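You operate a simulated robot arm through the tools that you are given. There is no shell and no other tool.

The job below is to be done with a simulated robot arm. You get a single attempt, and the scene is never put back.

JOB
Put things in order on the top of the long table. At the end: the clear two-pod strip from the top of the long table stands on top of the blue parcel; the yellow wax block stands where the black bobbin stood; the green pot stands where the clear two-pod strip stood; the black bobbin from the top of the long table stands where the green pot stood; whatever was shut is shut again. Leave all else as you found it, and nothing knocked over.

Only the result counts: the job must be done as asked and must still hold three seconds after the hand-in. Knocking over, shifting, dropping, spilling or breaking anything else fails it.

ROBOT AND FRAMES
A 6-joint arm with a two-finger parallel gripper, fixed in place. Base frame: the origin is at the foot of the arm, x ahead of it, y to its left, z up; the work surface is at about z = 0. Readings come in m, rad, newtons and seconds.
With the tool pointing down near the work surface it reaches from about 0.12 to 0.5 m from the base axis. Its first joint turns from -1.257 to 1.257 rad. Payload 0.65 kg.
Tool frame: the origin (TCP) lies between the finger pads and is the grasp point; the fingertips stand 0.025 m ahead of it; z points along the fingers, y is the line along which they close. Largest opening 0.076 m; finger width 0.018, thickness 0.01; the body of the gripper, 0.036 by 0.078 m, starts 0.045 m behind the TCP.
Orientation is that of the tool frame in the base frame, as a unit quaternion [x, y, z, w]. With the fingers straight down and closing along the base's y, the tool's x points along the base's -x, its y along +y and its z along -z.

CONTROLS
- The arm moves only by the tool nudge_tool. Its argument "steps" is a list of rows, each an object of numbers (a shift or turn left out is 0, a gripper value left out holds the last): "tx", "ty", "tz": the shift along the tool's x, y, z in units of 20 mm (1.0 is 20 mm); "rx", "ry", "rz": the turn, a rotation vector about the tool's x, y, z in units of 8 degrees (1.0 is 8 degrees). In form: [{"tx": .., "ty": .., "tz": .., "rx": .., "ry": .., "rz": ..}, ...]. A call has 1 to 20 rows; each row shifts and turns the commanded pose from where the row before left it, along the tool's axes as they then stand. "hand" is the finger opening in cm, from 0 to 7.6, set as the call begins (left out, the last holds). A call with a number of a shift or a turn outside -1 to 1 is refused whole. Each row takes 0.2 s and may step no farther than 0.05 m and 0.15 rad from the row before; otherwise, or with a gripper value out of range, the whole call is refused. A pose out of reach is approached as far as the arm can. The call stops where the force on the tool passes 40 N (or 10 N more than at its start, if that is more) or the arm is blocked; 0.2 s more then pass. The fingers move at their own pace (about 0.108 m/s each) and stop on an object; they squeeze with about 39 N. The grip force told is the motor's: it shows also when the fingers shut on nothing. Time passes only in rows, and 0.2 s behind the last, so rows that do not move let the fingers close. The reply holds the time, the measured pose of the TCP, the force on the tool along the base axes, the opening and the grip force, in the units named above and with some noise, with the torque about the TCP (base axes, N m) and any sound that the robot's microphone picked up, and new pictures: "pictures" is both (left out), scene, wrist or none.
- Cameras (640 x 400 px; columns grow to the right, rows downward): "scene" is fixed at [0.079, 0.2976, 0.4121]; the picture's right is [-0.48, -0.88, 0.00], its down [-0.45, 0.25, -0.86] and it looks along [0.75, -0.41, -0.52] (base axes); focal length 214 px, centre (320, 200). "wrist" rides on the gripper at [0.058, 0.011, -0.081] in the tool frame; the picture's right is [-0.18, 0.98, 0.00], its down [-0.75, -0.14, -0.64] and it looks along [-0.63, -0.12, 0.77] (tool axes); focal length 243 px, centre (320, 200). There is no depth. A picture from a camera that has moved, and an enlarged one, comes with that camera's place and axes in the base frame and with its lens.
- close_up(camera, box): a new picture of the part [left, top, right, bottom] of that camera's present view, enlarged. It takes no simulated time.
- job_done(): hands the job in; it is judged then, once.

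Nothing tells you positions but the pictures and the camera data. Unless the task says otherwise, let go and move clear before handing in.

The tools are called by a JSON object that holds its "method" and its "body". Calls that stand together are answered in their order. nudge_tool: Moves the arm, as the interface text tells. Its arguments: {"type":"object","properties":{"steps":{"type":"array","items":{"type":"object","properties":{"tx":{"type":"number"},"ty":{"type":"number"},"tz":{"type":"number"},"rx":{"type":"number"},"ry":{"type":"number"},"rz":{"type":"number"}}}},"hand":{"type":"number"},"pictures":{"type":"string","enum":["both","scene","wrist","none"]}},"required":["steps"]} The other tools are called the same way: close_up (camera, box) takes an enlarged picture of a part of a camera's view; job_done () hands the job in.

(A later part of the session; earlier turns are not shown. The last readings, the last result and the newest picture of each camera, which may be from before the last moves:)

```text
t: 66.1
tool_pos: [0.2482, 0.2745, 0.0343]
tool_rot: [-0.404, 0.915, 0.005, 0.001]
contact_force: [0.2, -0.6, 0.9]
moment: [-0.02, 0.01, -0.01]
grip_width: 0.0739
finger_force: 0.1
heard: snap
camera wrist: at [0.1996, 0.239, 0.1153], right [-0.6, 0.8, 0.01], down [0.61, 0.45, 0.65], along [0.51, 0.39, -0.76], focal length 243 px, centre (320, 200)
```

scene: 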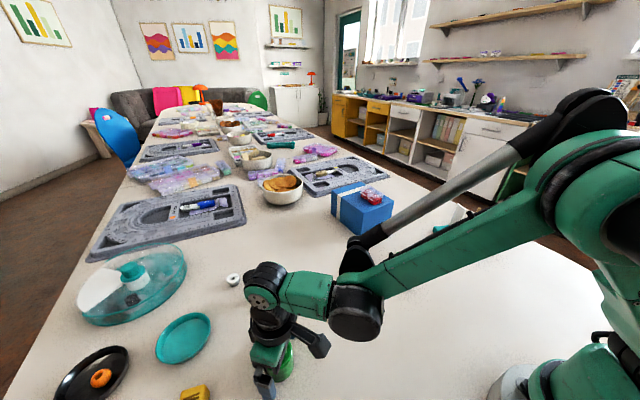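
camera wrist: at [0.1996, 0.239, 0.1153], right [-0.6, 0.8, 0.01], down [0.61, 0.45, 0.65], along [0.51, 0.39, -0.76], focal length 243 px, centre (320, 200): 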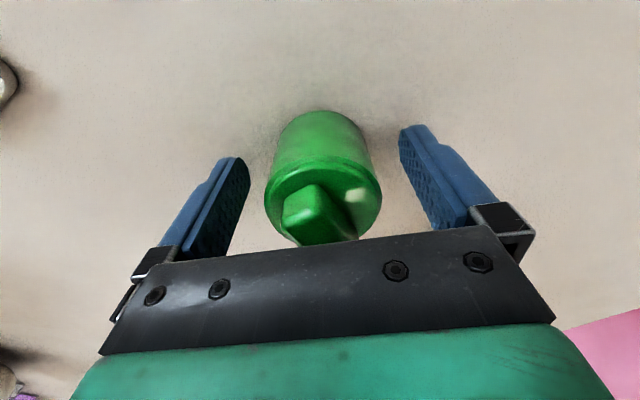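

The second snap on release suggests the pot's lid or wall flexes under the squeeze and springs back. I'll rise straight up and inspect the pot.

{"method": "nudge_tool", "body": {"steps": [{"tz": -0.6}, {"tz": -1}, {"tz": -1}, {"tz": -1}, {"tz": -1}, {"tz": -1}, {}], "pictures": "both"}}

{"method": "close_up", "body": {"camera": "wrist", "box": [250, 50, 390, 150]}}

{"method": "close_up", "body": {"camera": "scene", "box": [230, 310, 330, 400]}}

```text
t: 67.7
tool_pos: [0.2478, 0.2724, 0.1468]
tool_rot: [-0.403, 0.915, 0.005, 0.001]
contact_force: [-0.1, 0.4, 0.1]
moment: [0.01, 0.02, -0.01]
grip_width: 0.0741
finger_force: 0.0
camera wrist: at [0.1991, 0.2379, 0.2268], right [-0.6, 0.8, 0.01], down [0.61, 0.45, 0.65], along [0.51, 0.39, -0.76], focal length 243 px, centre (320, 200)
```

scene: 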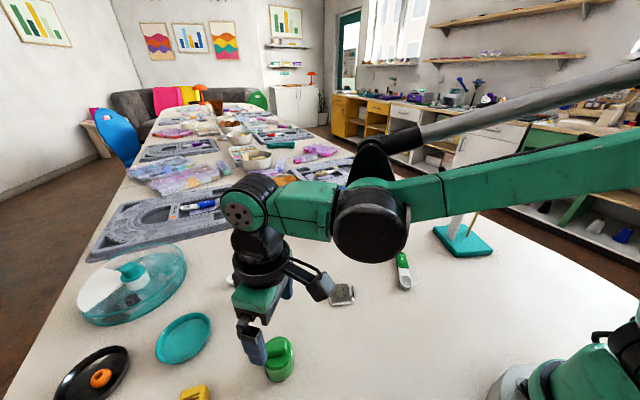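
wrist: 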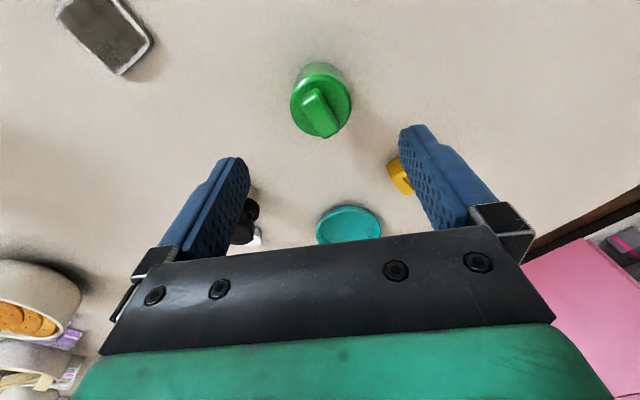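

```text
4.00 times, centred on (320, 100) of wrist
camera zoom: at [0.1991, 0.2379, 0.2268], right [-0.6, 0.8, 0.01], down [0.61, 0.45, 0.65], along [0.51, 0.39, -0.76], focal length 970 px, centre (320, 600)
```

zoom: 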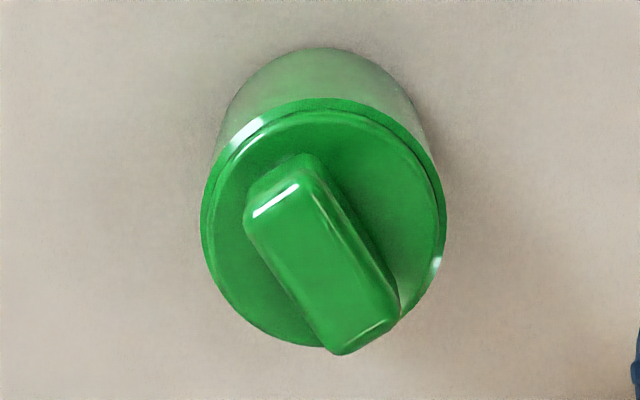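

```text
4.44 times, centred on (280, 355) of scene
camera zoom: at [0.079, 0.2976, 0.4121], right [-0.48, -0.88, 0.0], down [-0.45, 0.25, -0.86], along [0.75, -0.41, -0.52], focal length 953 px, centre (498, -489)
```

zoom: 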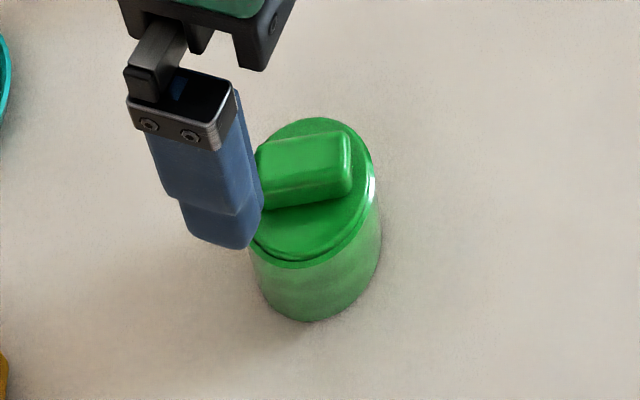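

The pot stands intact at about (0.248, 0.277), within 2 mm of the strip's old spot. Next is the bobbin, and I'll approach it at moderate height because it's near the reach limit.

{"method": "nudge_tool", "body": {"steps": [{"ty": -0.98, "rz": 0.379, "tx": 0.027, "tz": 0.3}, {"ty": -0.98, "rz": 0.379, "tx": 0.027, "tz": 0.3}, {"ty": -0.98, "rz": 0.379, "tx": 0.027, "tz": 0.3}, {"ty": -0.98, "rz": 0.379, "tx": 0.027, "tz": 0.3}, {"tx": -0.5}, {"tx": -0.5}, {}], "hand": 7.4, "pictures": "both"}}

{"method": "close_up", "body": {"camera": "wrist", "box": [240, 70, 420, 190]}}

```text
t: 69.3
tool_pos: [0.3165, 0.2272, 0.121]
tool_rot: [-0.305, 0.952, 0.005, 0.0]
contact_force: [0.4, 0.4, 0.3]
moment: [0.0, 0.01, 0.01]
grip_width: 0.0741
finger_force: 0.1
camera wrist: at [0.2617, 0.2017, 0.2023], right [-0.42, 0.91, 0.01], down [0.7, 0.32, 0.64], along [0.58, 0.28, -0.77], focal length 243 px, centre (320, 200)
```

scene: 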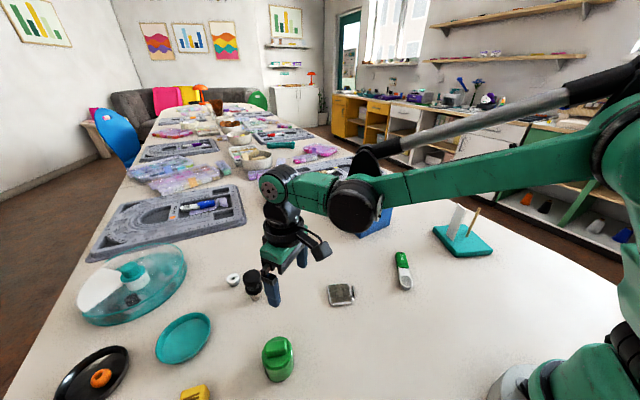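
wrist: 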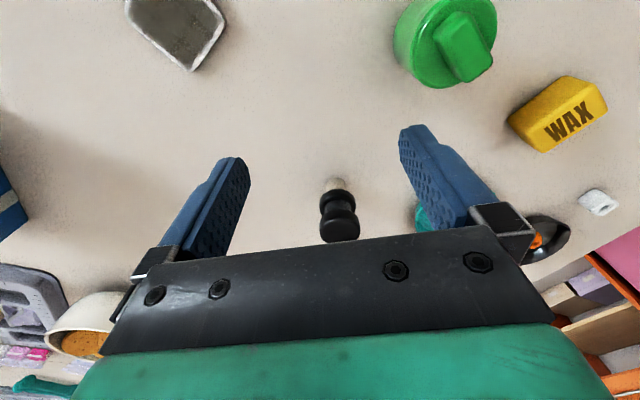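

```text
3.33 times, centred on (330, 130) of wrist
camera zoom: at [0.2617, 0.2017, 0.2023], right [-0.42, 0.91, 0.01], down [0.7, 0.32, 0.64], along [0.58, 0.28, -0.77], focal length 809 px, centre (287, 433)
```

zoom: 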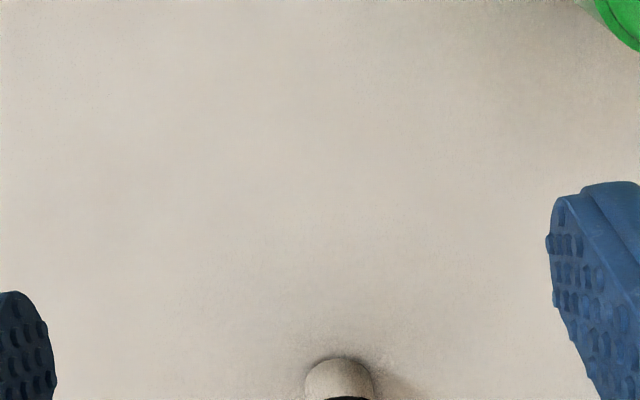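

{"method": "nudge_tool", "body": {"steps": [{"tx": -1, "ty": 0.12}, {"tx": -1}, {"tx": -1}, {"tx": -0.9}, {}], "pictures": "both"}}

{"method": "close_up", "body": {"camera": "wrist", "box": [240, 50, 400, 150]}}

```text
t: 70.5
tool_pos: [0.378, 0.2741, 0.122]
tool_rot: [-0.306, 0.952, 0.005, 0.0]
contact_force: [-0.3, 0.0, -0.6]
moment: [0.01, 0.0, 0.02]
grip_width: 0.0741
finger_force: 0.2
camera wrist: at [0.3243, 0.2489, 0.2029], right [-0.42, 0.91, 0.01], down [0.7, 0.32, 0.64], along [0.58, 0.28, -0.77], focal length 243 px, centre (320, 200)
```

scene: 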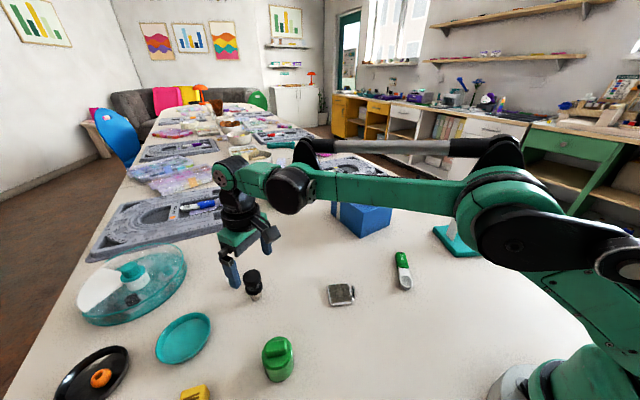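
wrist: 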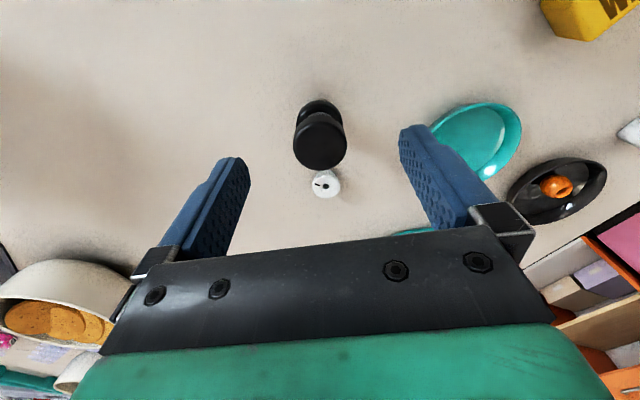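

```text
4.00 times, centred on (320, 100) of wrist
camera zoom: at [0.3243, 0.2489, 0.2029], right [-0.42, 0.91, 0.01], down [0.7, 0.32, 0.64], along [0.58, 0.28, -0.77], focal length 970 px, centre (320, 600)
```

zoom: 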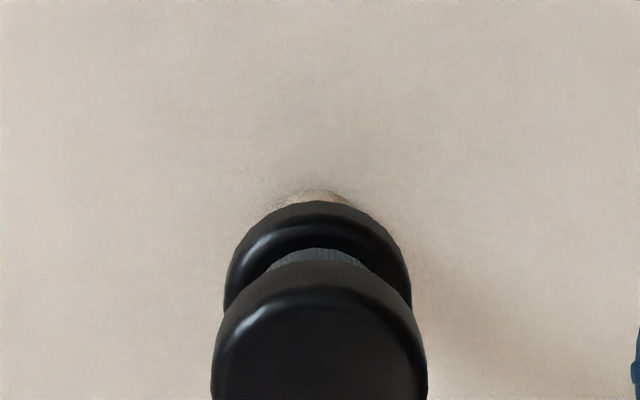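

The bobbin is at about (0.388, 0.2815), and the fingers will straddle it with clearance from the white bead and the teal dish. I'll move the last bit outward and descend.

{"method": "nudge_tool", "body": {"steps": [{"tx": -0.3, "tz": 0.4}, {"tx": -0.32, "tz": 0.6}, {"tz": 0.8}, {}], "pictures": "both"}}

```text
t: 71.5
tool_pos: [0.3878, 0.2824, 0.0854]
tool_rot: [-0.305, 0.952, 0.005, 0.0]
contact_force: [0.2, -0.5, -0.3]
moment: [0.01, -0.01, 0.01]
grip_width: 0.0741
finger_force: 0.1
camera wrist: at [0.3335, 0.257, 0.167], right [-0.42, 0.91, 0.01], down [0.7, 0.32, 0.64], along [0.58, 0.28, -0.77], focal length 243 px, centre (320, 200)
```

scene: 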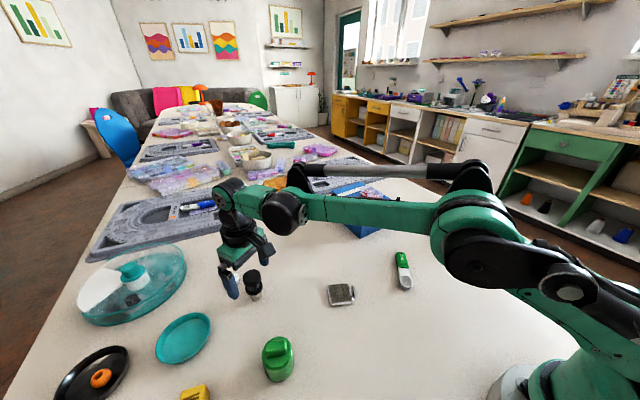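
wrist: 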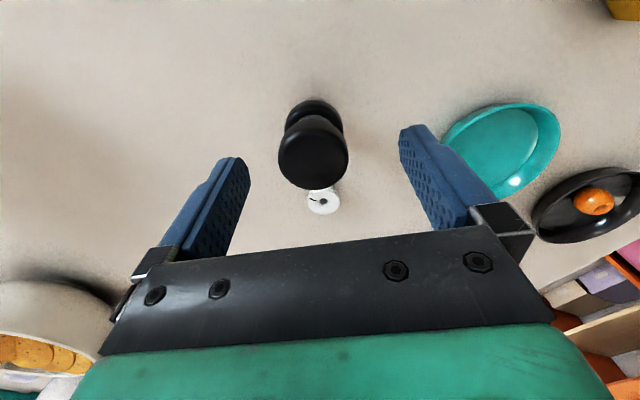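

{"method": "nudge_tool", "body": {"steps": [{"ty": -0.15, "tz": 0.7}, {"tz": 0.8}, {"tz": 0.9}, {}], "pictures": "both"}}

{"method": "close_up", "body": {"camera": "scene", "box": [200, 220, 310, 310]}}

```text
t: 72.5
tool_pos: [0.3899, 0.2802, 0.0371]
tool_rot: [-0.305, 0.952, 0.004, 0.0]
contact_force: [-0.1, 0.1, -0.2]
moment: [-0.02, -0.01, -0.01]
grip_width: 0.0742
finger_force: 0.1
camera wrist: at [0.3355, 0.2543, 0.1183], right [-0.42, 0.91, 0.01], down [0.7, 0.32, 0.64], along [0.58, 0.28, -0.77], focal length 243 px, centre (320, 200)
```

scene: 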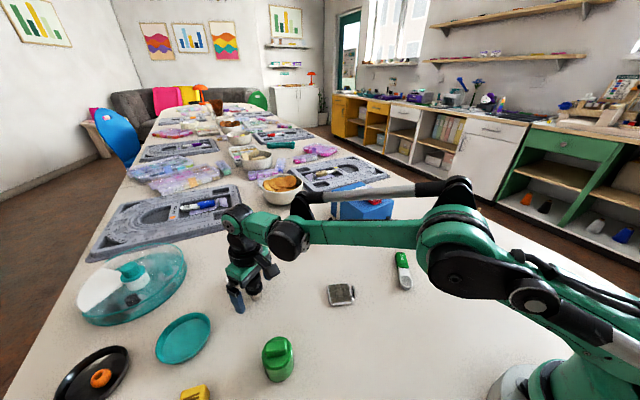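
wrist: 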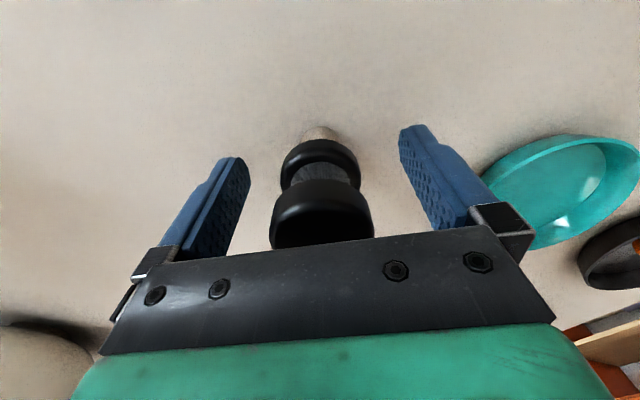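

```text
4.44 times, centred on (255, 265) of scene
camera zoom: at [0.079, 0.2976, 0.4121], right [-0.48, -0.88, 0.0], down [-0.45, 0.25, -0.86], along [0.75, -0.41, -0.52], focal length 953 px, centre (609, -89)
```

zoom: 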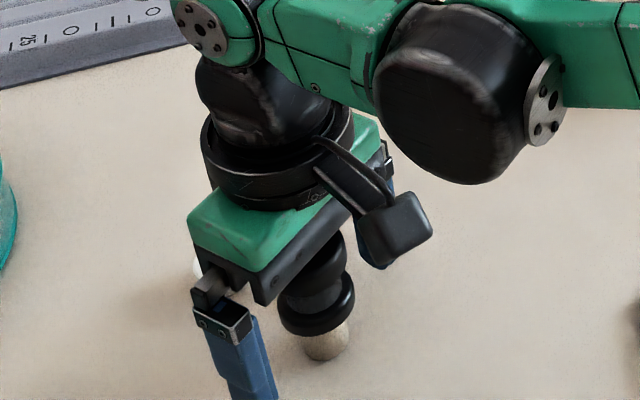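

The fingers straddle the bobbin well. Closing now.

{"method": "nudge_tool", "body": {"steps": [{}, {}, {}], "hand": 2.8, "pictures": "both"}}

{"method": "close_up", "body": {"camera": "scene", "box": [200, 220, 310, 310]}}

```text
t: 73.3
tool_pos: [0.39, 0.2799, 0.0373]
tool_rot: [-0.304, 0.953, 0.005, 0.0]
contact_force: [0.7, 0.0, 0.0]
moment: [0.01, -0.03, 0.03]
grip_width: 0.0332
finger_force: 39.5
camera wrist: at [0.3355, 0.2543, 0.1185], right [-0.42, 0.91, 0.01], down [0.7, 0.32, 0.64], along [0.58, 0.28, -0.77], focal length 243 px, centre (320, 200)
```

scene: 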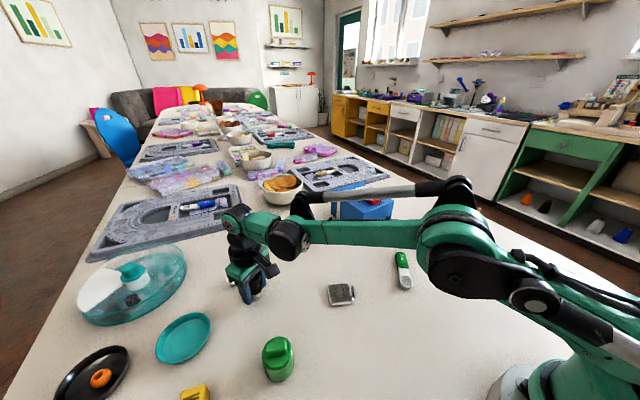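
wrist: 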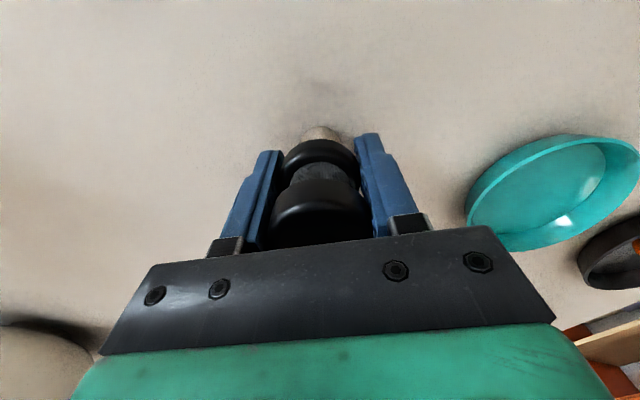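

```text
4.44 times, centred on (255, 265) of scene
camera zoom: at [0.079, 0.2976, 0.4121], right [-0.48, -0.88, 0.0], down [-0.45, 0.25, -0.86], along [0.75, -0.41, -0.52], focal length 953 px, centre (609, -89)
```

zoom: 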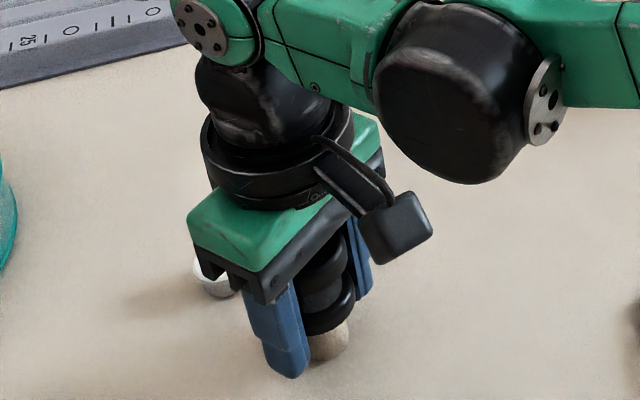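

{"method": "nudge_tool", "body": {"steps": [{"tz": -0.3}, {"tz": -0.5}, {"tz": -0.5}, {}], "pictures": "both"}}

{"method": "close_up", "body": {"camera": "scene", "box": [200, 220, 310, 310]}}

```text
t: 74.3
tool_pos: [0.39, 0.28, 0.0647]
tool_rot: [-0.305, 0.952, 0.005, 0.001]
contact_force: [0.2, -0.3, -0.6]
moment: [-0.04, -0.02, 0.0]
grip_width: 0.0325
finger_force: 38.9
camera wrist: at [0.3352, 0.2545, 0.1448], right [-0.42, 0.91, 0.01], down [0.7, 0.32, 0.64], along [0.58, 0.28, -0.77], focal length 243 px, centre (320, 200)
```

scene: 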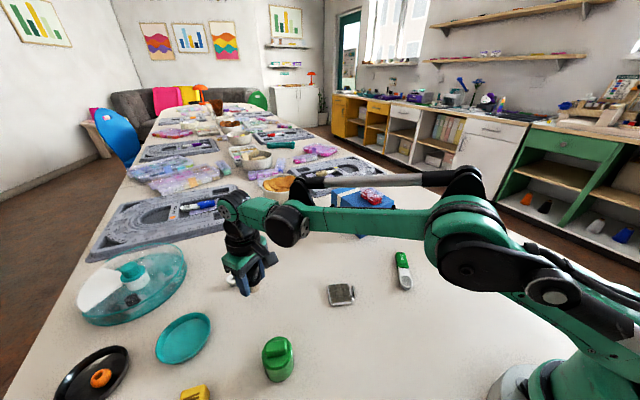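
wrist: 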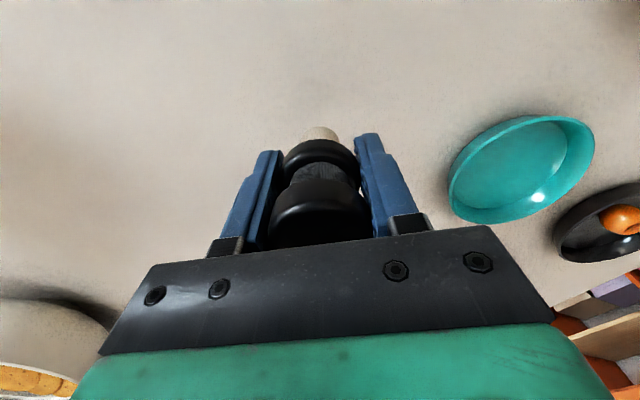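

```text
4.44 times, centred on (255, 265) of scene
camera zoom: at [0.079, 0.2976, 0.4121], right [-0.48, -0.88, 0.0], down [-0.45, 0.25, -0.86], along [0.75, -0.41, -0.52], focal length 953 px, centre (609, -89)
```

zoom: 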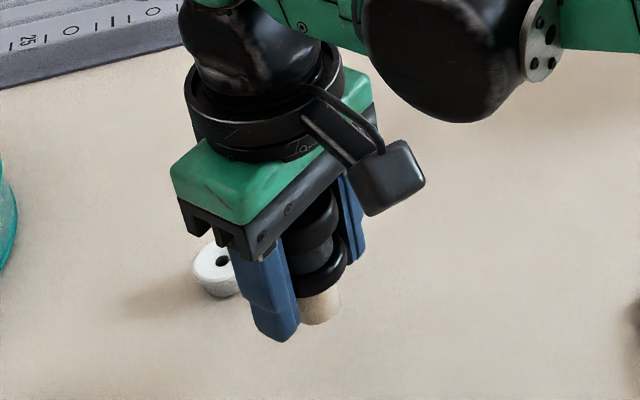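

The bobbin came up with its foot. Its old spot is recorded as about (0.389, 0.281). Now I'll retract inward while rising, then swing round to the pot's old spot.

{"method": "nudge_tool", "body": {"steps": [{"tx": 0.6, "tz": -0.8}, {"tx": 0.9, "tz": -0.8}, {"tx": 0.95, "tz": -0.6}, {"tx": 0.95, "tz": -0.6}, {"tx": 0.95, "tz": -0.5}, {"tx": 0.9}, {"ty": -0.6, "rz": 0.229, "tx": 0.016}, {"ty": -1, "rz": 0.381, "tx": 0.027}, {"ty": -1, "rz": 0.381, "tx": 0.027}, {"ty": -1, "rz": 0.381, "tx": 0.027}, {"ty": -1, "rz": 0.381, "tx": 0.027}, {"ty": -1, "rz": 0.381, "tx": 0.027}, {"ty": -1, "rz": 0.381, "tx": 0.027}, {"ty": -1, "rz": 0.381, "tx": 0.027}, {"ty": -1, "rz": 0.381, "tx": 0.027}, {"ty": -1, "rz": 0.381, "tx": 0.027}, {}], "pictures": "scene"}}

```text
t: 77.9
tool_pos: [0.3722, 0.0403, 0.1284]
tool_rot: [-0.053, 0.999, 0.004, -0.001]
contact_force: [0.4, 0.4, -0.4]
moment: [0.0, -0.02, -0.05]
grip_width: 0.0329
finger_force: 39.0
```

scene: 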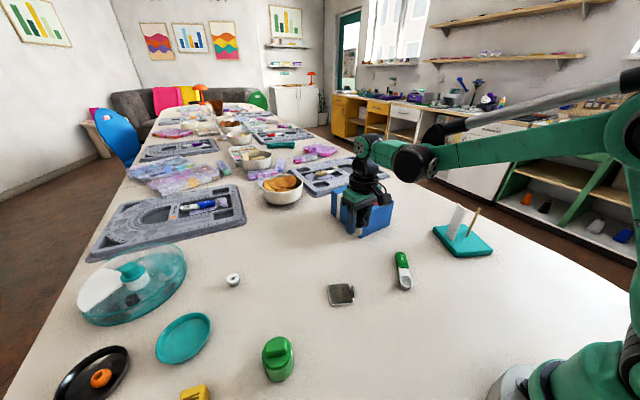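

{"method": "nudge_tool", "body": {"steps": [{"ty": -0.55, "rz": 0.21, "tx": 0.01}, {"ty": -1, "rz": 0.381, "tx": 0.024}, {"ty": -1, "rz": 0.381, "tx": 0.024}, {"ty": -1, "rz": 0.381, "tx": 0.024}, {"ty": -1, "rz": 0.381, "tx": 0.024}, {"ty": -1, "rz": 0.381, "tx": 0.024}, {"ty": -1, "rz": 0.381, "tx": 0.024}, {"ty": -1, "rz": 0.381, "tx": 0.024}, {"ty": -1, "rz": 0.381, "tx": 0.024}, {"ty": -0.5, "rz": 0.19, "tx": 0.01}, {}], "pictures": "both"}}

```text
t: 80.3
tool_pos: [0.3488, -0.1384, 0.1264]
tool_rot: [0.187, 0.982, 0.004, -0.003]
contact_force: [0.3, 0.0, -0.8]
moment: [-0.04, -0.02, -0.02]
grip_width: 0.0328
finger_force: 39.0
camera wrist: at [0.2977, -0.1066, 0.2078], right [0.53, 0.85, 0.01], down [0.65, -0.41, 0.64], along [0.54, -0.33, -0.77], focal length 243 px, centre (320, 200)
```

scene: 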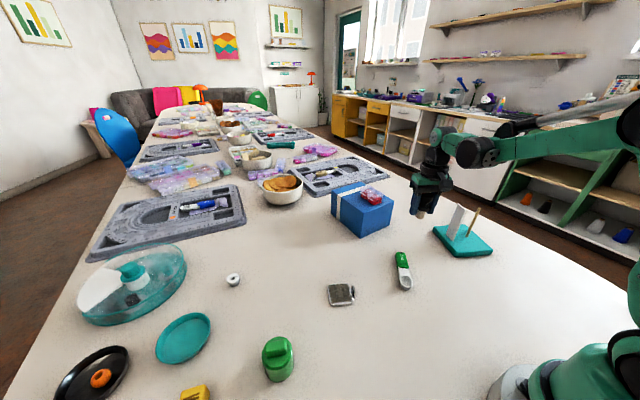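
wrist: 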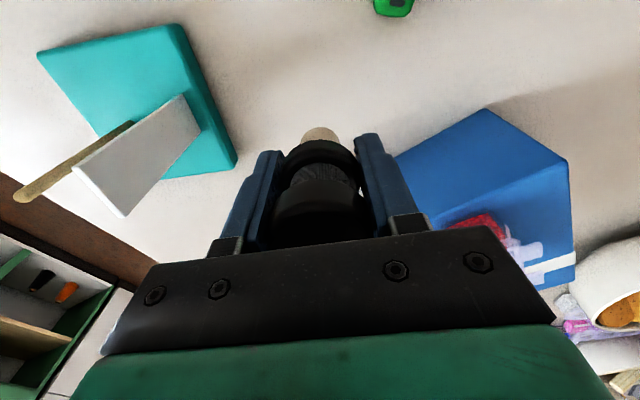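

I'm at the pot's old spot. I'll descend, then creep to touchdown at about z = 0.037.

{"method": "nudge_tool", "body": {"steps": [{"tz": 0.8, "ty": 0.04}, {"tz": 1}, {"tz": 1}, {"tz": 1}, {"tz": 0.45}, {}], "pictures": "scene"}}

{"method": "nudge_tool", "body": {"steps": [{"tz": 0.08}, {}], "pictures": "none"}}

```text
t: 81.7
tool_pos: [0.3484, -0.1364, 0.0404]
tool_rot: [0.186, 0.983, 0.004, -0.003]
contact_force: [-0.3, -0.2, -1.3]
moment: [0.0, 0.0, -0.01]
grip_width: 0.033
finger_force: 38.6
```

scene: 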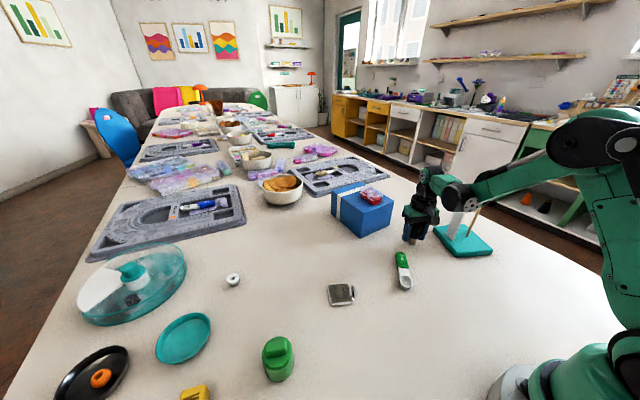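

```text
t: 82.3
tool_pos: [0.3483, -0.1363, 0.0397]
tool_rot: [0.185, 0.983, 0.004, -0.002]
contact_force: [0.4, -0.4, -0.5]
moment: [-0.03, 0.02, -0.02]
grip_width: 0.0328
finger_force: 39.0
```

{"method": "nudge_tool", "body": {"steps": [{"tz": 0.06}, {}], "pictures": "none"}}

{"method": "nudge_tool", "body": {"steps": [{"tz": 0.05}, {}], "pictures": "none"}}

```text
t: 82.9
tool_pos: [0.3486, -0.1351, 0.0379]
tool_rot: [0.185, 0.983, 0.004, -0.003]
contact_force: [0.2, 0.2, -0.9]
moment: [-0.05, 0.01, -0.02]
grip_width: 0.033
finger_force: 39.2
```

```text
t: 83.5
tool_pos: [0.3485, -0.1355, 0.0373]
tool_rot: [0.185, 0.983, 0.004, -0.002]
contact_force: [-0.6, 0.1, 8.1]
moment: [0.03, -0.06, -0.01]
grip_width: 0.0332
finger_force: 39.1
```

Light contact made. Releasing now with a moderate opening.

{"method": "nudge_tool", "body": {"steps": [{"tz": -0.015}, {}], "pictures": "none"}}

{"method": "nudge_tool", "body": {"steps": [{}, {}, {}], "hand": 6.0, "pictures": "both"}}

```text
t: 84.1
tool_pos: [0.3494, -0.1365, 0.0372]
tool_rot: [0.185, 0.983, 0.004, -0.004]
contact_force: [0.1, 0.8, -1.1]
moment: [0.01, 0.02, 0.01]
grip_width: 0.033
finger_force: 39.0
```

```text
t: 84.9
tool_pos: [0.3487, -0.1357, 0.0381]
tool_rot: [0.185, 0.983, 0.004, -0.003]
contact_force: [-0.2, -0.8, 0.4]
moment: [-0.03, 0.01, -0.05]
grip_width: 0.0601
finger_force: 0.1
camera wrist: at [0.2977, -0.1045, 0.1191], right [0.53, 0.85, 0.01], down [0.65, -0.41, 0.64], along [0.54, -0.33, -0.77], focal length 243 px, centre (320, 200)
```

scene: 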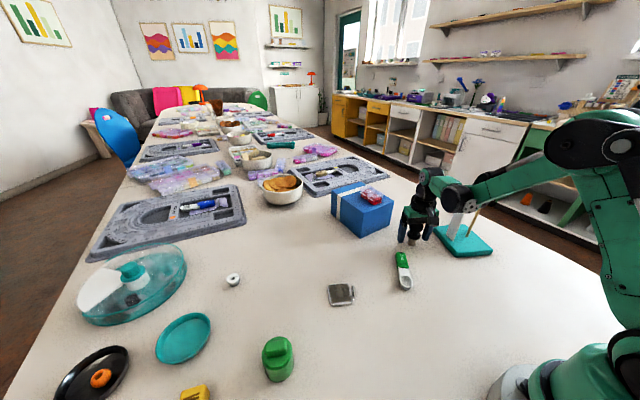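
wrist: 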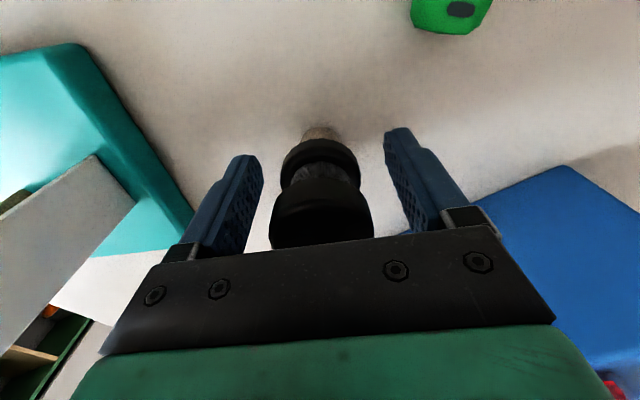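

Bobbin released and standing. I'll lift straight up and check.

{"method": "nudge_tool", "body": {"steps": [{"tz": -0.5}, {"tz": -1}, {"tz": -1}, {"tz": -1}, {"tz": -1}, {"tz": -0.5}, {}], "pictures": "both"}}

{"method": "close_up", "body": {"camera": "scene", "box": [360, 190, 480, 280]}}

{"method": "close_up", "body": {"camera": "wrist", "box": [240, 50, 400, 150]}}

```text
t: 86.5
tool_pos: [0.3503, -0.1365, 0.1371]
tool_rot: [0.185, 0.983, 0.004, -0.003]
contact_force: [0.6, -0.1, -0.7]
moment: [0.0, 0.0, 0.01]
grip_width: 0.0599
finger_force: 0.1
camera wrist: at [0.2982, -0.1058, 0.2189], right [0.53, 0.85, 0.01], down [0.65, -0.41, 0.64], along [0.54, -0.33, -0.77], focal length 243 px, centre (320, 200)
```

scene: 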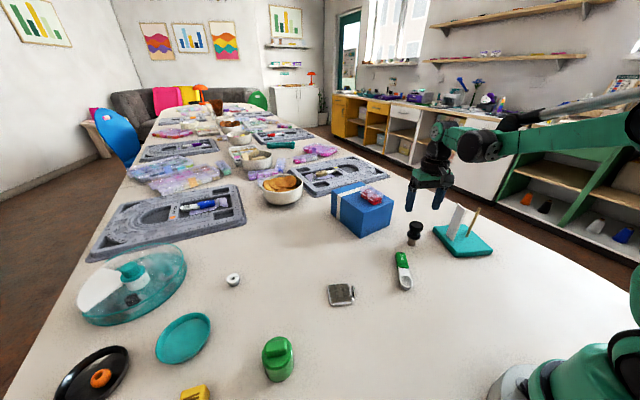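
wrist: 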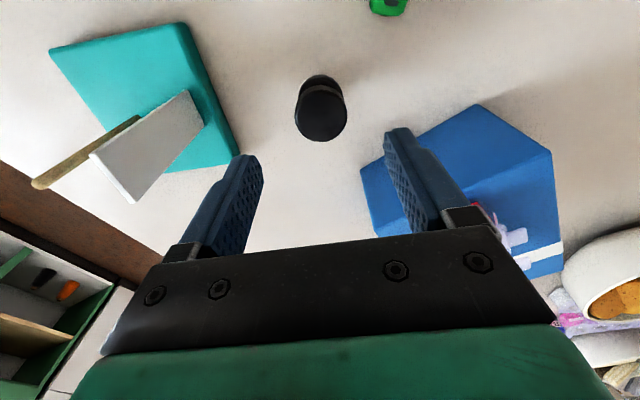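

```text
4.44 times, centred on (420, 235) of scene
camera zoom: at [0.079, 0.2976, 0.4121], right [-0.48, -0.88, 0.0], down [-0.45, 0.25, -0.86], along [0.75, -0.41, -0.52], focal length 953 px, centre (-124, 44)
```

zoom: 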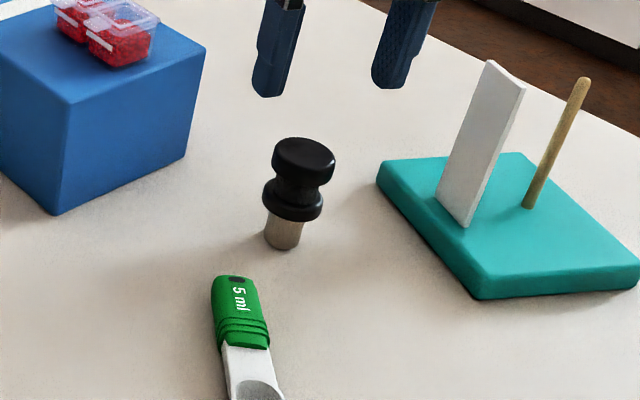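

```text
4.00 times, centred on (320, 100) of wrist
camera zoom: at [0.2982, -0.1058, 0.2189], right [0.53, 0.85, 0.01], down [0.65, -0.41, 0.64], along [0.54, -0.33, -0.77], focal length 970 px, centre (320, 600)
```

zoom: 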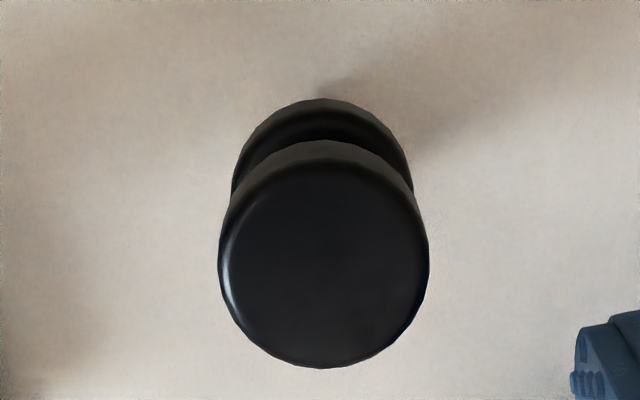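

The bobbin stands where the pot stood. Next is the wax block, which I estimate at about (0.25, 0.403), 47 x 30 x 24 mm, with its long axis about 10° off x. I'll fly over there with the fingers set to close across its short side.

{"method": "nudge_tool", "body": {"steps": [{"rz": -0.88}, {"tx": 0.527, "ty": 0.991}, {"tx": 0.527, "ty": 0.991}, {"tx": 0.527, "ty": 0.991}, {"tx": 0.527, "ty": 0.991}, {"tx": 0.527, "ty": 0.991}, {"tx": 0.527, "ty": 0.991}, {"tx": 0.527, "ty": 0.991}, {"tx": 0.527, "ty": 0.991}, {"tx": 0.527, "ty": 0.991}, {"tx": 0.527, "ty": 0.991}, {"tx": 0.527, "ty": 0.991}, {"tx": 0.527, "ty": 0.991}, {}], "hand": 7.0, "pictures": "scene"}}

```text
t: 89.5
tool_pos: [0.2857, 0.1252, 0.1407]
tool_rot: [0.126, 0.992, 0.004, -0.002]
contact_force: [-0.7, 0.2, 0.8]
moment: [-0.01, -0.04, -0.03]
grip_width: 0.0698
finger_force: 0.2
```

scene: 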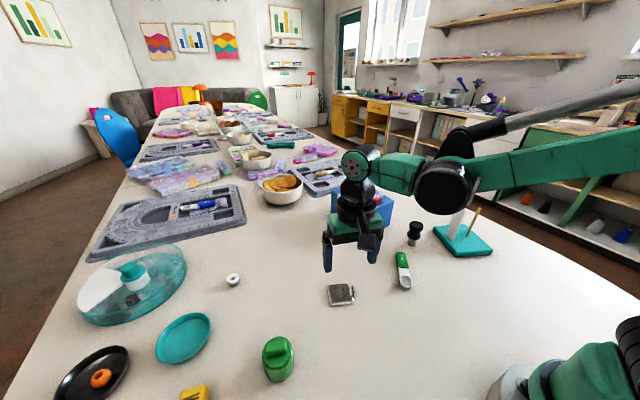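

{"method": "nudge_tool", "body": {"steps": [{"tx": 0.527, "ty": 0.991}, {"tx": 0.527, "ty": 0.991}, {"tx": 0.527, "ty": 0.991}, {"tx": 0.527, "ty": 0.991}, {"tx": 0.527, "ty": 0.991}, {"tx": 0.527, "ty": 0.991}, {"tx": 0.527, "ty": 0.991}, {"tx": 0.527, "ty": 0.991}, {"tx": 0.527, "ty": 0.991}, {"tx": 0.527, "ty": 0.991}, {}], "pictures": "both"}}

{"method": "close_up", "body": {"camera": "wrist", "box": [230, 0, 430, 140]}}

```text
t: 91.9
tool_pos: [0.2332, 0.3437, 0.1432]
tool_rot: [0.125, 0.992, 0.005, -0.002]
contact_force: [-0.7, 0.7, 0.8]
moment: [-0.03, -0.02, 0.0]
grip_width: 0.0699
finger_force: 0.1
camera wrist: at [0.1785, 0.3676, 0.224], right [0.42, 0.91, 0.01], down [0.7, -0.33, 0.64], along [0.58, -0.26, -0.77], focal length 243 px, centre (320, 200)
```

scene: 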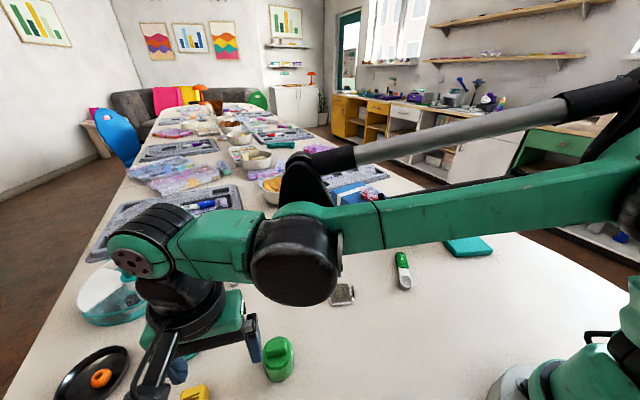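
wrist: 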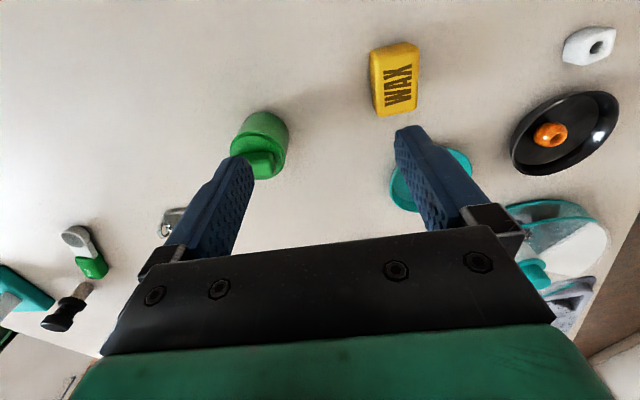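

```text
2.86 times, centred on (330, 70) of wrist
camera zoom: at [0.1785, 0.3676, 0.224], right [0.42, 0.91, 0.01], down [0.7, -0.33, 0.64], along [0.58, -0.26, -0.77], focal length 693 px, centre (291, 571)
```

zoom: 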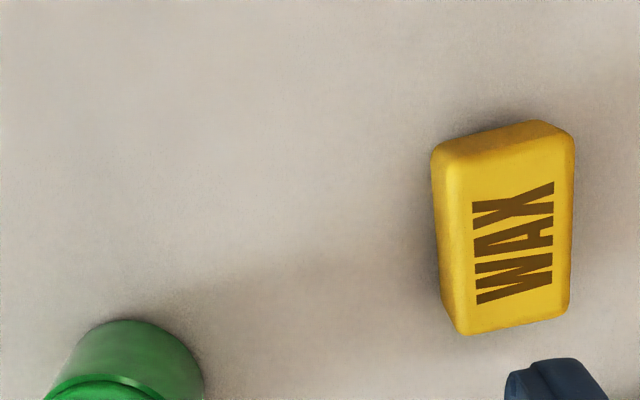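

The wax centre is confirmed at about (0.2505, 0.4032). I'll move over it at low-moderate height with a slight yaw correction.

{"method": "nudge_tool", "body": {"steps": [{"rz": -0.3, "tz": 0.5}, {"ty": 1, "tx": -0.08, "tz": 0.5}, {"ty": 1, "tx": -0.08, "tz": 0.5}, {"ty": 1, "tx": -0.08, "tz": 0.5}, {"ty": 0.09}, {}], "pictures": "both"}}

{"method": "close_up", "body": {"camera": "wrist", "box": [240, 70, 400, 180]}}

```text
t: 93.3
tool_pos: [0.2508, 0.4015, 0.103]
tool_rot: [0.105, 0.994, 0.004, -0.002]
contact_force: [0.0, 0.6, 0.4]
moment: [-0.08, -0.02, 0.0]
grip_width: 0.0701
finger_force: 0.0
camera wrist: at [0.1953, 0.4253, 0.1843], right [0.38, 0.92, 0.01], down [0.71, -0.3, 0.64], along [0.59, -0.24, -0.77], focal length 243 px, centre (320, 200)
```

scene: 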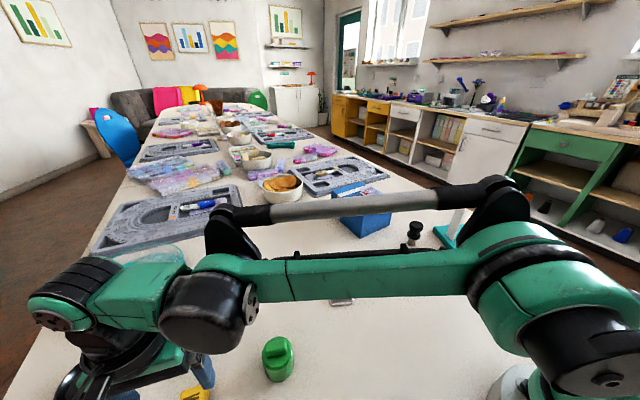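
wrist: 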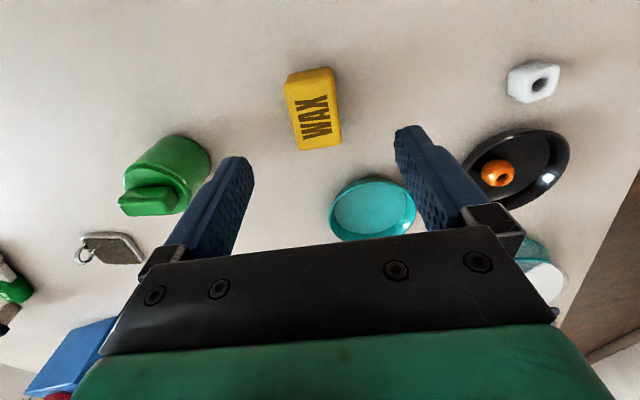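

```text
3.64 times, centred on (320, 125) of wrist
camera zoom: at [0.1953, 0.4253, 0.1843], right [0.38, 0.92, 0.01], down [0.71, -0.3, 0.64], along [0.59, -0.24, -0.77], focal length 882 px, centre (320, 473)
```

zoom: 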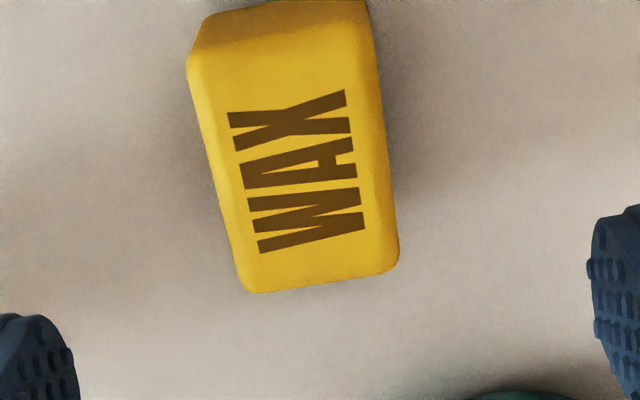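

{"method": "nudge_tool", "body": {"steps": [{"ty": -0.1, "tz": 0.8}, {"tz": 1}, {"tz": 1}, {"tz": 0.82}, {}], "pictures": "both"}}

```text
t: 94.5
tool_pos: [0.2493, 0.4002, 0.0319]
tool_rot: [0.104, 0.995, 0.005, -0.003]
contact_force: [-0.7, -1.2, 0.3]
moment: [0.01, -0.01, -0.03]
grip_width: 0.0702
finger_force: 0.1
camera wrist: at [0.1944, 0.4235, 0.1116], right [0.38, 0.92, 0.01], down [0.71, -0.3, 0.64], along [0.59, -0.24, -0.77], focal length 243 px, centre (320, 200)
```

scene: 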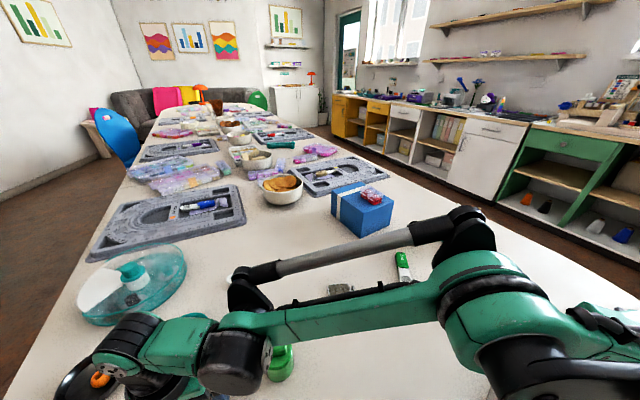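
wrist: 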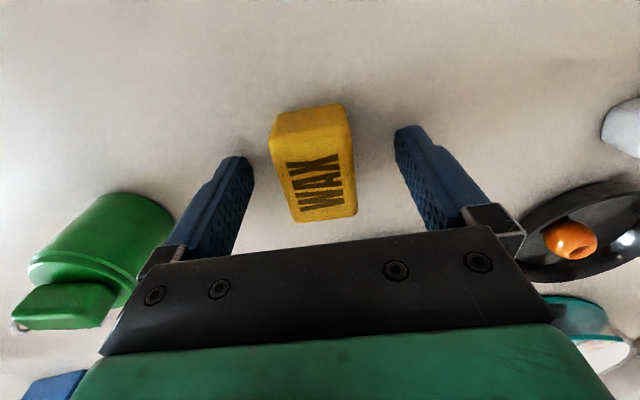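

{"method": "nudge_tool", "body": {"steps": [{}, {}, {}], "hand": 2.5, "pictures": "wrist"}}

```text
t: 95.3
tool_pos: [0.2498, 0.4011, 0.0318]
tool_rot: [0.105, 0.994, 0.005, -0.001]
contact_force: [-0.1, 1.0, 0.3]
moment: [-0.03, -0.02, 0.01]
grip_width: 0.0311
finger_force: 39.2
camera wrist: at [0.1945, 0.4235, 0.1119], right [0.38, 0.92, 0.01], down [0.71, -0.3, 0.64], along [0.59, -0.24, -0.77], focal length 243 px, centre (320, 200)
```

wrist: 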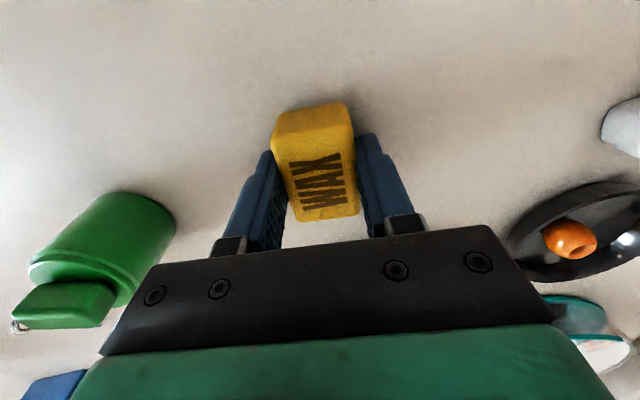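

The wax is gripped. I'll lift moderately and carry it straight across at z ≈ 0.09 to the bobbin's old spot, staying inside reach.

{"method": "nudge_tool", "body": {"steps": [{"tz": -0.4}, {"tz": -0.9}, {"tz": -0.9}, {"tz": -0.6}, {"tx": -0.5, "ty": -0.28}, {"tx": -0.89, "ty": -0.492}, {"tx": -0.89, "ty": -0.492}, {"tx": -0.89, "ty": -0.492}, {"tx": -0.89, "ty": -0.492}, {}], "pictures": "both"}}

```text
t: 97.5
tool_pos: [0.3209, 0.3408, 0.0862]
tool_rot: [0.104, 0.995, 0.005, -0.002]
contact_force: [-0.4, -0.3, -0.5]
moment: [0.03, -0.02, 0.01]
grip_width: 0.0313
finger_force: 39.2
camera wrist: at [0.2653, 0.3626, 0.1674], right [0.38, 0.92, 0.01], down [0.71, -0.3, 0.64], along [0.59, -0.24, -0.77], focal length 243 px, centre (320, 200)
```

scene: 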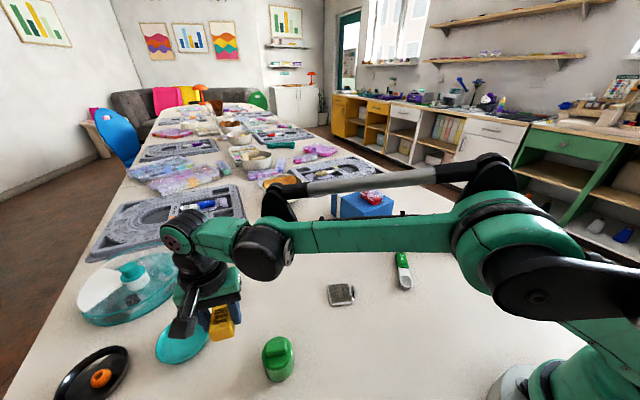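
wrist: 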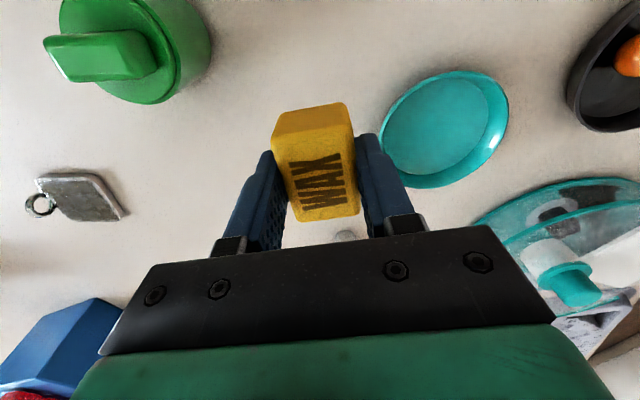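

{"method": "nudge_tool", "body": {"steps": [{"tx": -0.6, "ty": -0.34}, {"tx": -0.9, "ty": -0.51}, {"tx": -0.9, "ty": -0.51}, {"tx": -0.9, "ty": -0.51}, {"tx": -0.6, "ty": -0.35}, {}], "pictures": "both"}}

{"method": "close_up", "body": {"camera": "scene", "box": [190, 230, 320, 320]}}

```text
t: 98.9
tool_pos: [0.3884, 0.2812, 0.0856]
tool_rot: [0.105, 0.994, 0.004, -0.001]
contact_force: [0.4, -0.5, 0.3]
moment: [-0.01, 0.01, 0.01]
grip_width: 0.0308
finger_force: 39.2
camera wrist: at [0.3329, 0.3029, 0.1665], right [0.38, 0.92, 0.01], down [0.71, -0.3, 0.64], along [0.59, -0.24, -0.77], focal length 243 px, centre (320, 200)
```

scene: 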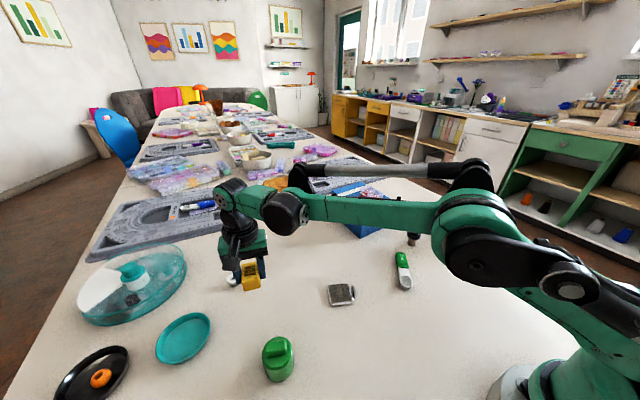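
wrist: 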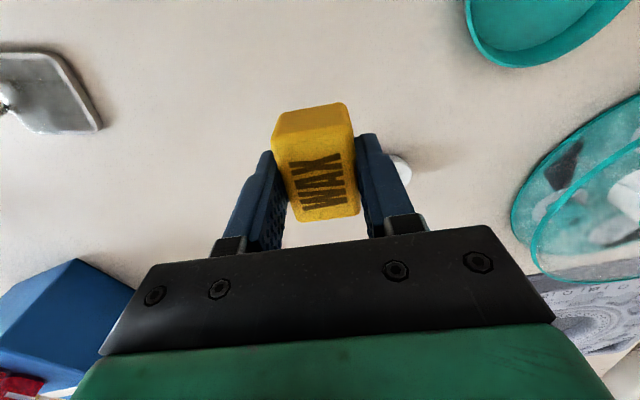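

```text
4.44 times, centred on (255, 275) of scene
camera zoom: at [0.079, 0.2976, 0.4121], right [-0.48, -0.88, 0.0], down [-0.45, 0.25, -0.86], along [0.75, -0.41, -0.52], focal length 953 px, centre (609, -133)
```

zoom: 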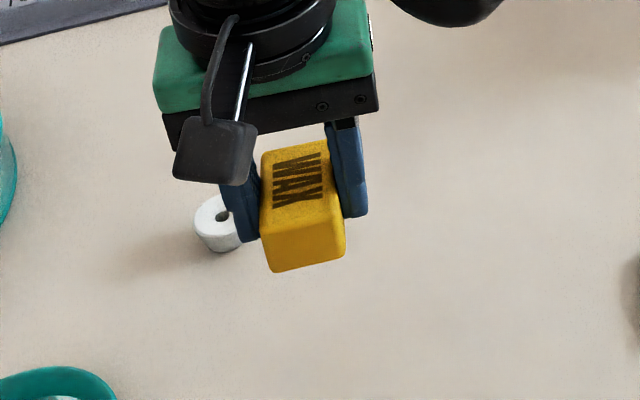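

The wax is over the bobbin's old spot, and the white bead is about 3 cm clear of the fingers. I'll lower it.

{"method": "nudge_tool", "body": {"steps": [{"tz": 0.8}, {"tz": 0.9}, {"tz": 0.8}, {}], "pictures": "both"}}

{"method": "nudge_tool", "body": {"steps": [{"tz": 0.06}, {}], "pictures": "none"}}

```text
t: 99.9
tool_pos: [0.3885, 0.281, 0.0347]
tool_rot: [0.104, 0.995, 0.004, -0.002]
contact_force: [1.0, -0.2, -0.7]
moment: [-0.01, -0.01, -0.03]
grip_width: 0.0308
finger_force: 38.6
camera wrist: at [0.3322, 0.3036, 0.1158], right [0.38, 0.92, 0.01], down [0.71, -0.3, 0.64], along [0.59, -0.24, -0.77], focal length 243 px, centre (320, 200)
```

scene: 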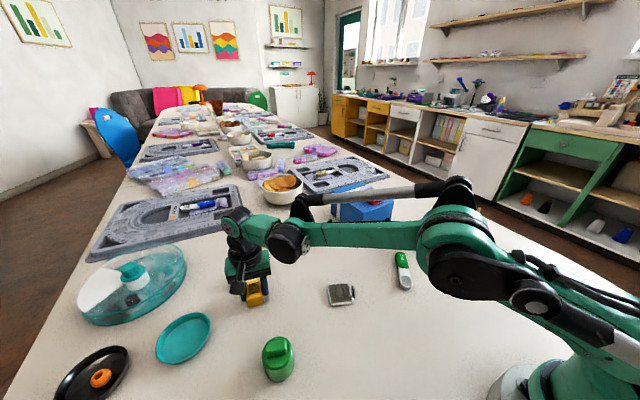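
wrist: 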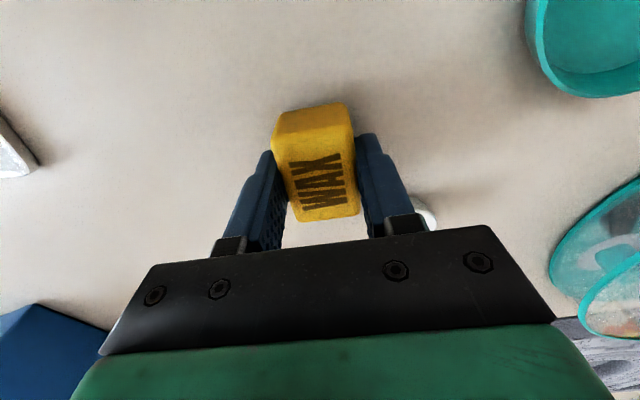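

```text
t: 100.5
tool_pos: [0.3881, 0.2818, 0.032]
tool_rot: [0.104, 0.995, 0.004, -0.002]
contact_force: [0.2, 0.0, -0.3]
moment: [0.02, 0.02, -0.01]
grip_width: 0.0311
finger_force: 38.5
```

{"method": "nudge_tool", "body": {"steps": [{"tz": 0.05}, {}], "pictures": "none"}}

{"method": "nudge_tool", "body": {"steps": [{"tz": 0.04}, {}], "pictures": "none"}}

```text
t: 101.1
tool_pos: [0.3866, 0.2814, 0.0324]
tool_rot: [0.105, 0.994, 0.005, -0.002]
contact_force: [1.2, 0.1, -1.6]
moment: [0.0, -0.01, 0.02]
grip_width: 0.0308
finger_force: 38.7
```

```text
t: 101.7
tool_pos: [0.388, 0.281, 0.0313]
tool_rot: [0.104, 0.995, 0.005, -0.002]
contact_force: [-0.2, 0.3, 0.2]
moment: [0.04, 0.01, -0.01]
grip_width: 0.0311
finger_force: 39.2
```

{"method": "nudge_tool", "body": {"steps": [{"tz": 0.04}, {}], "pictures": "none"}}

```text
t: 102.3
tool_pos: [0.3863, 0.2812, 0.0313]
tool_rot: [0.105, 0.994, 0.004, -0.002]
contact_force: [-0.3, 0.5, -0.8]
moment: [-0.03, -0.02, -0.01]
grip_width: 0.031
finger_force: 39.1
```

{"method": "nudge_tool", "body": {"steps": [{"tz": 0.04}, {}], "pictures": "none"}}

```text
t: 102.9
tool_pos: [0.3877, 0.2806, 0.031]
tool_rot: [0.104, 0.995, 0.005, -0.002]
contact_force: [-0.5, 0.0, 6.4]
moment: [-0.09, -0.04, 0.01]
grip_width: 0.0312
finger_force: 39.1
```

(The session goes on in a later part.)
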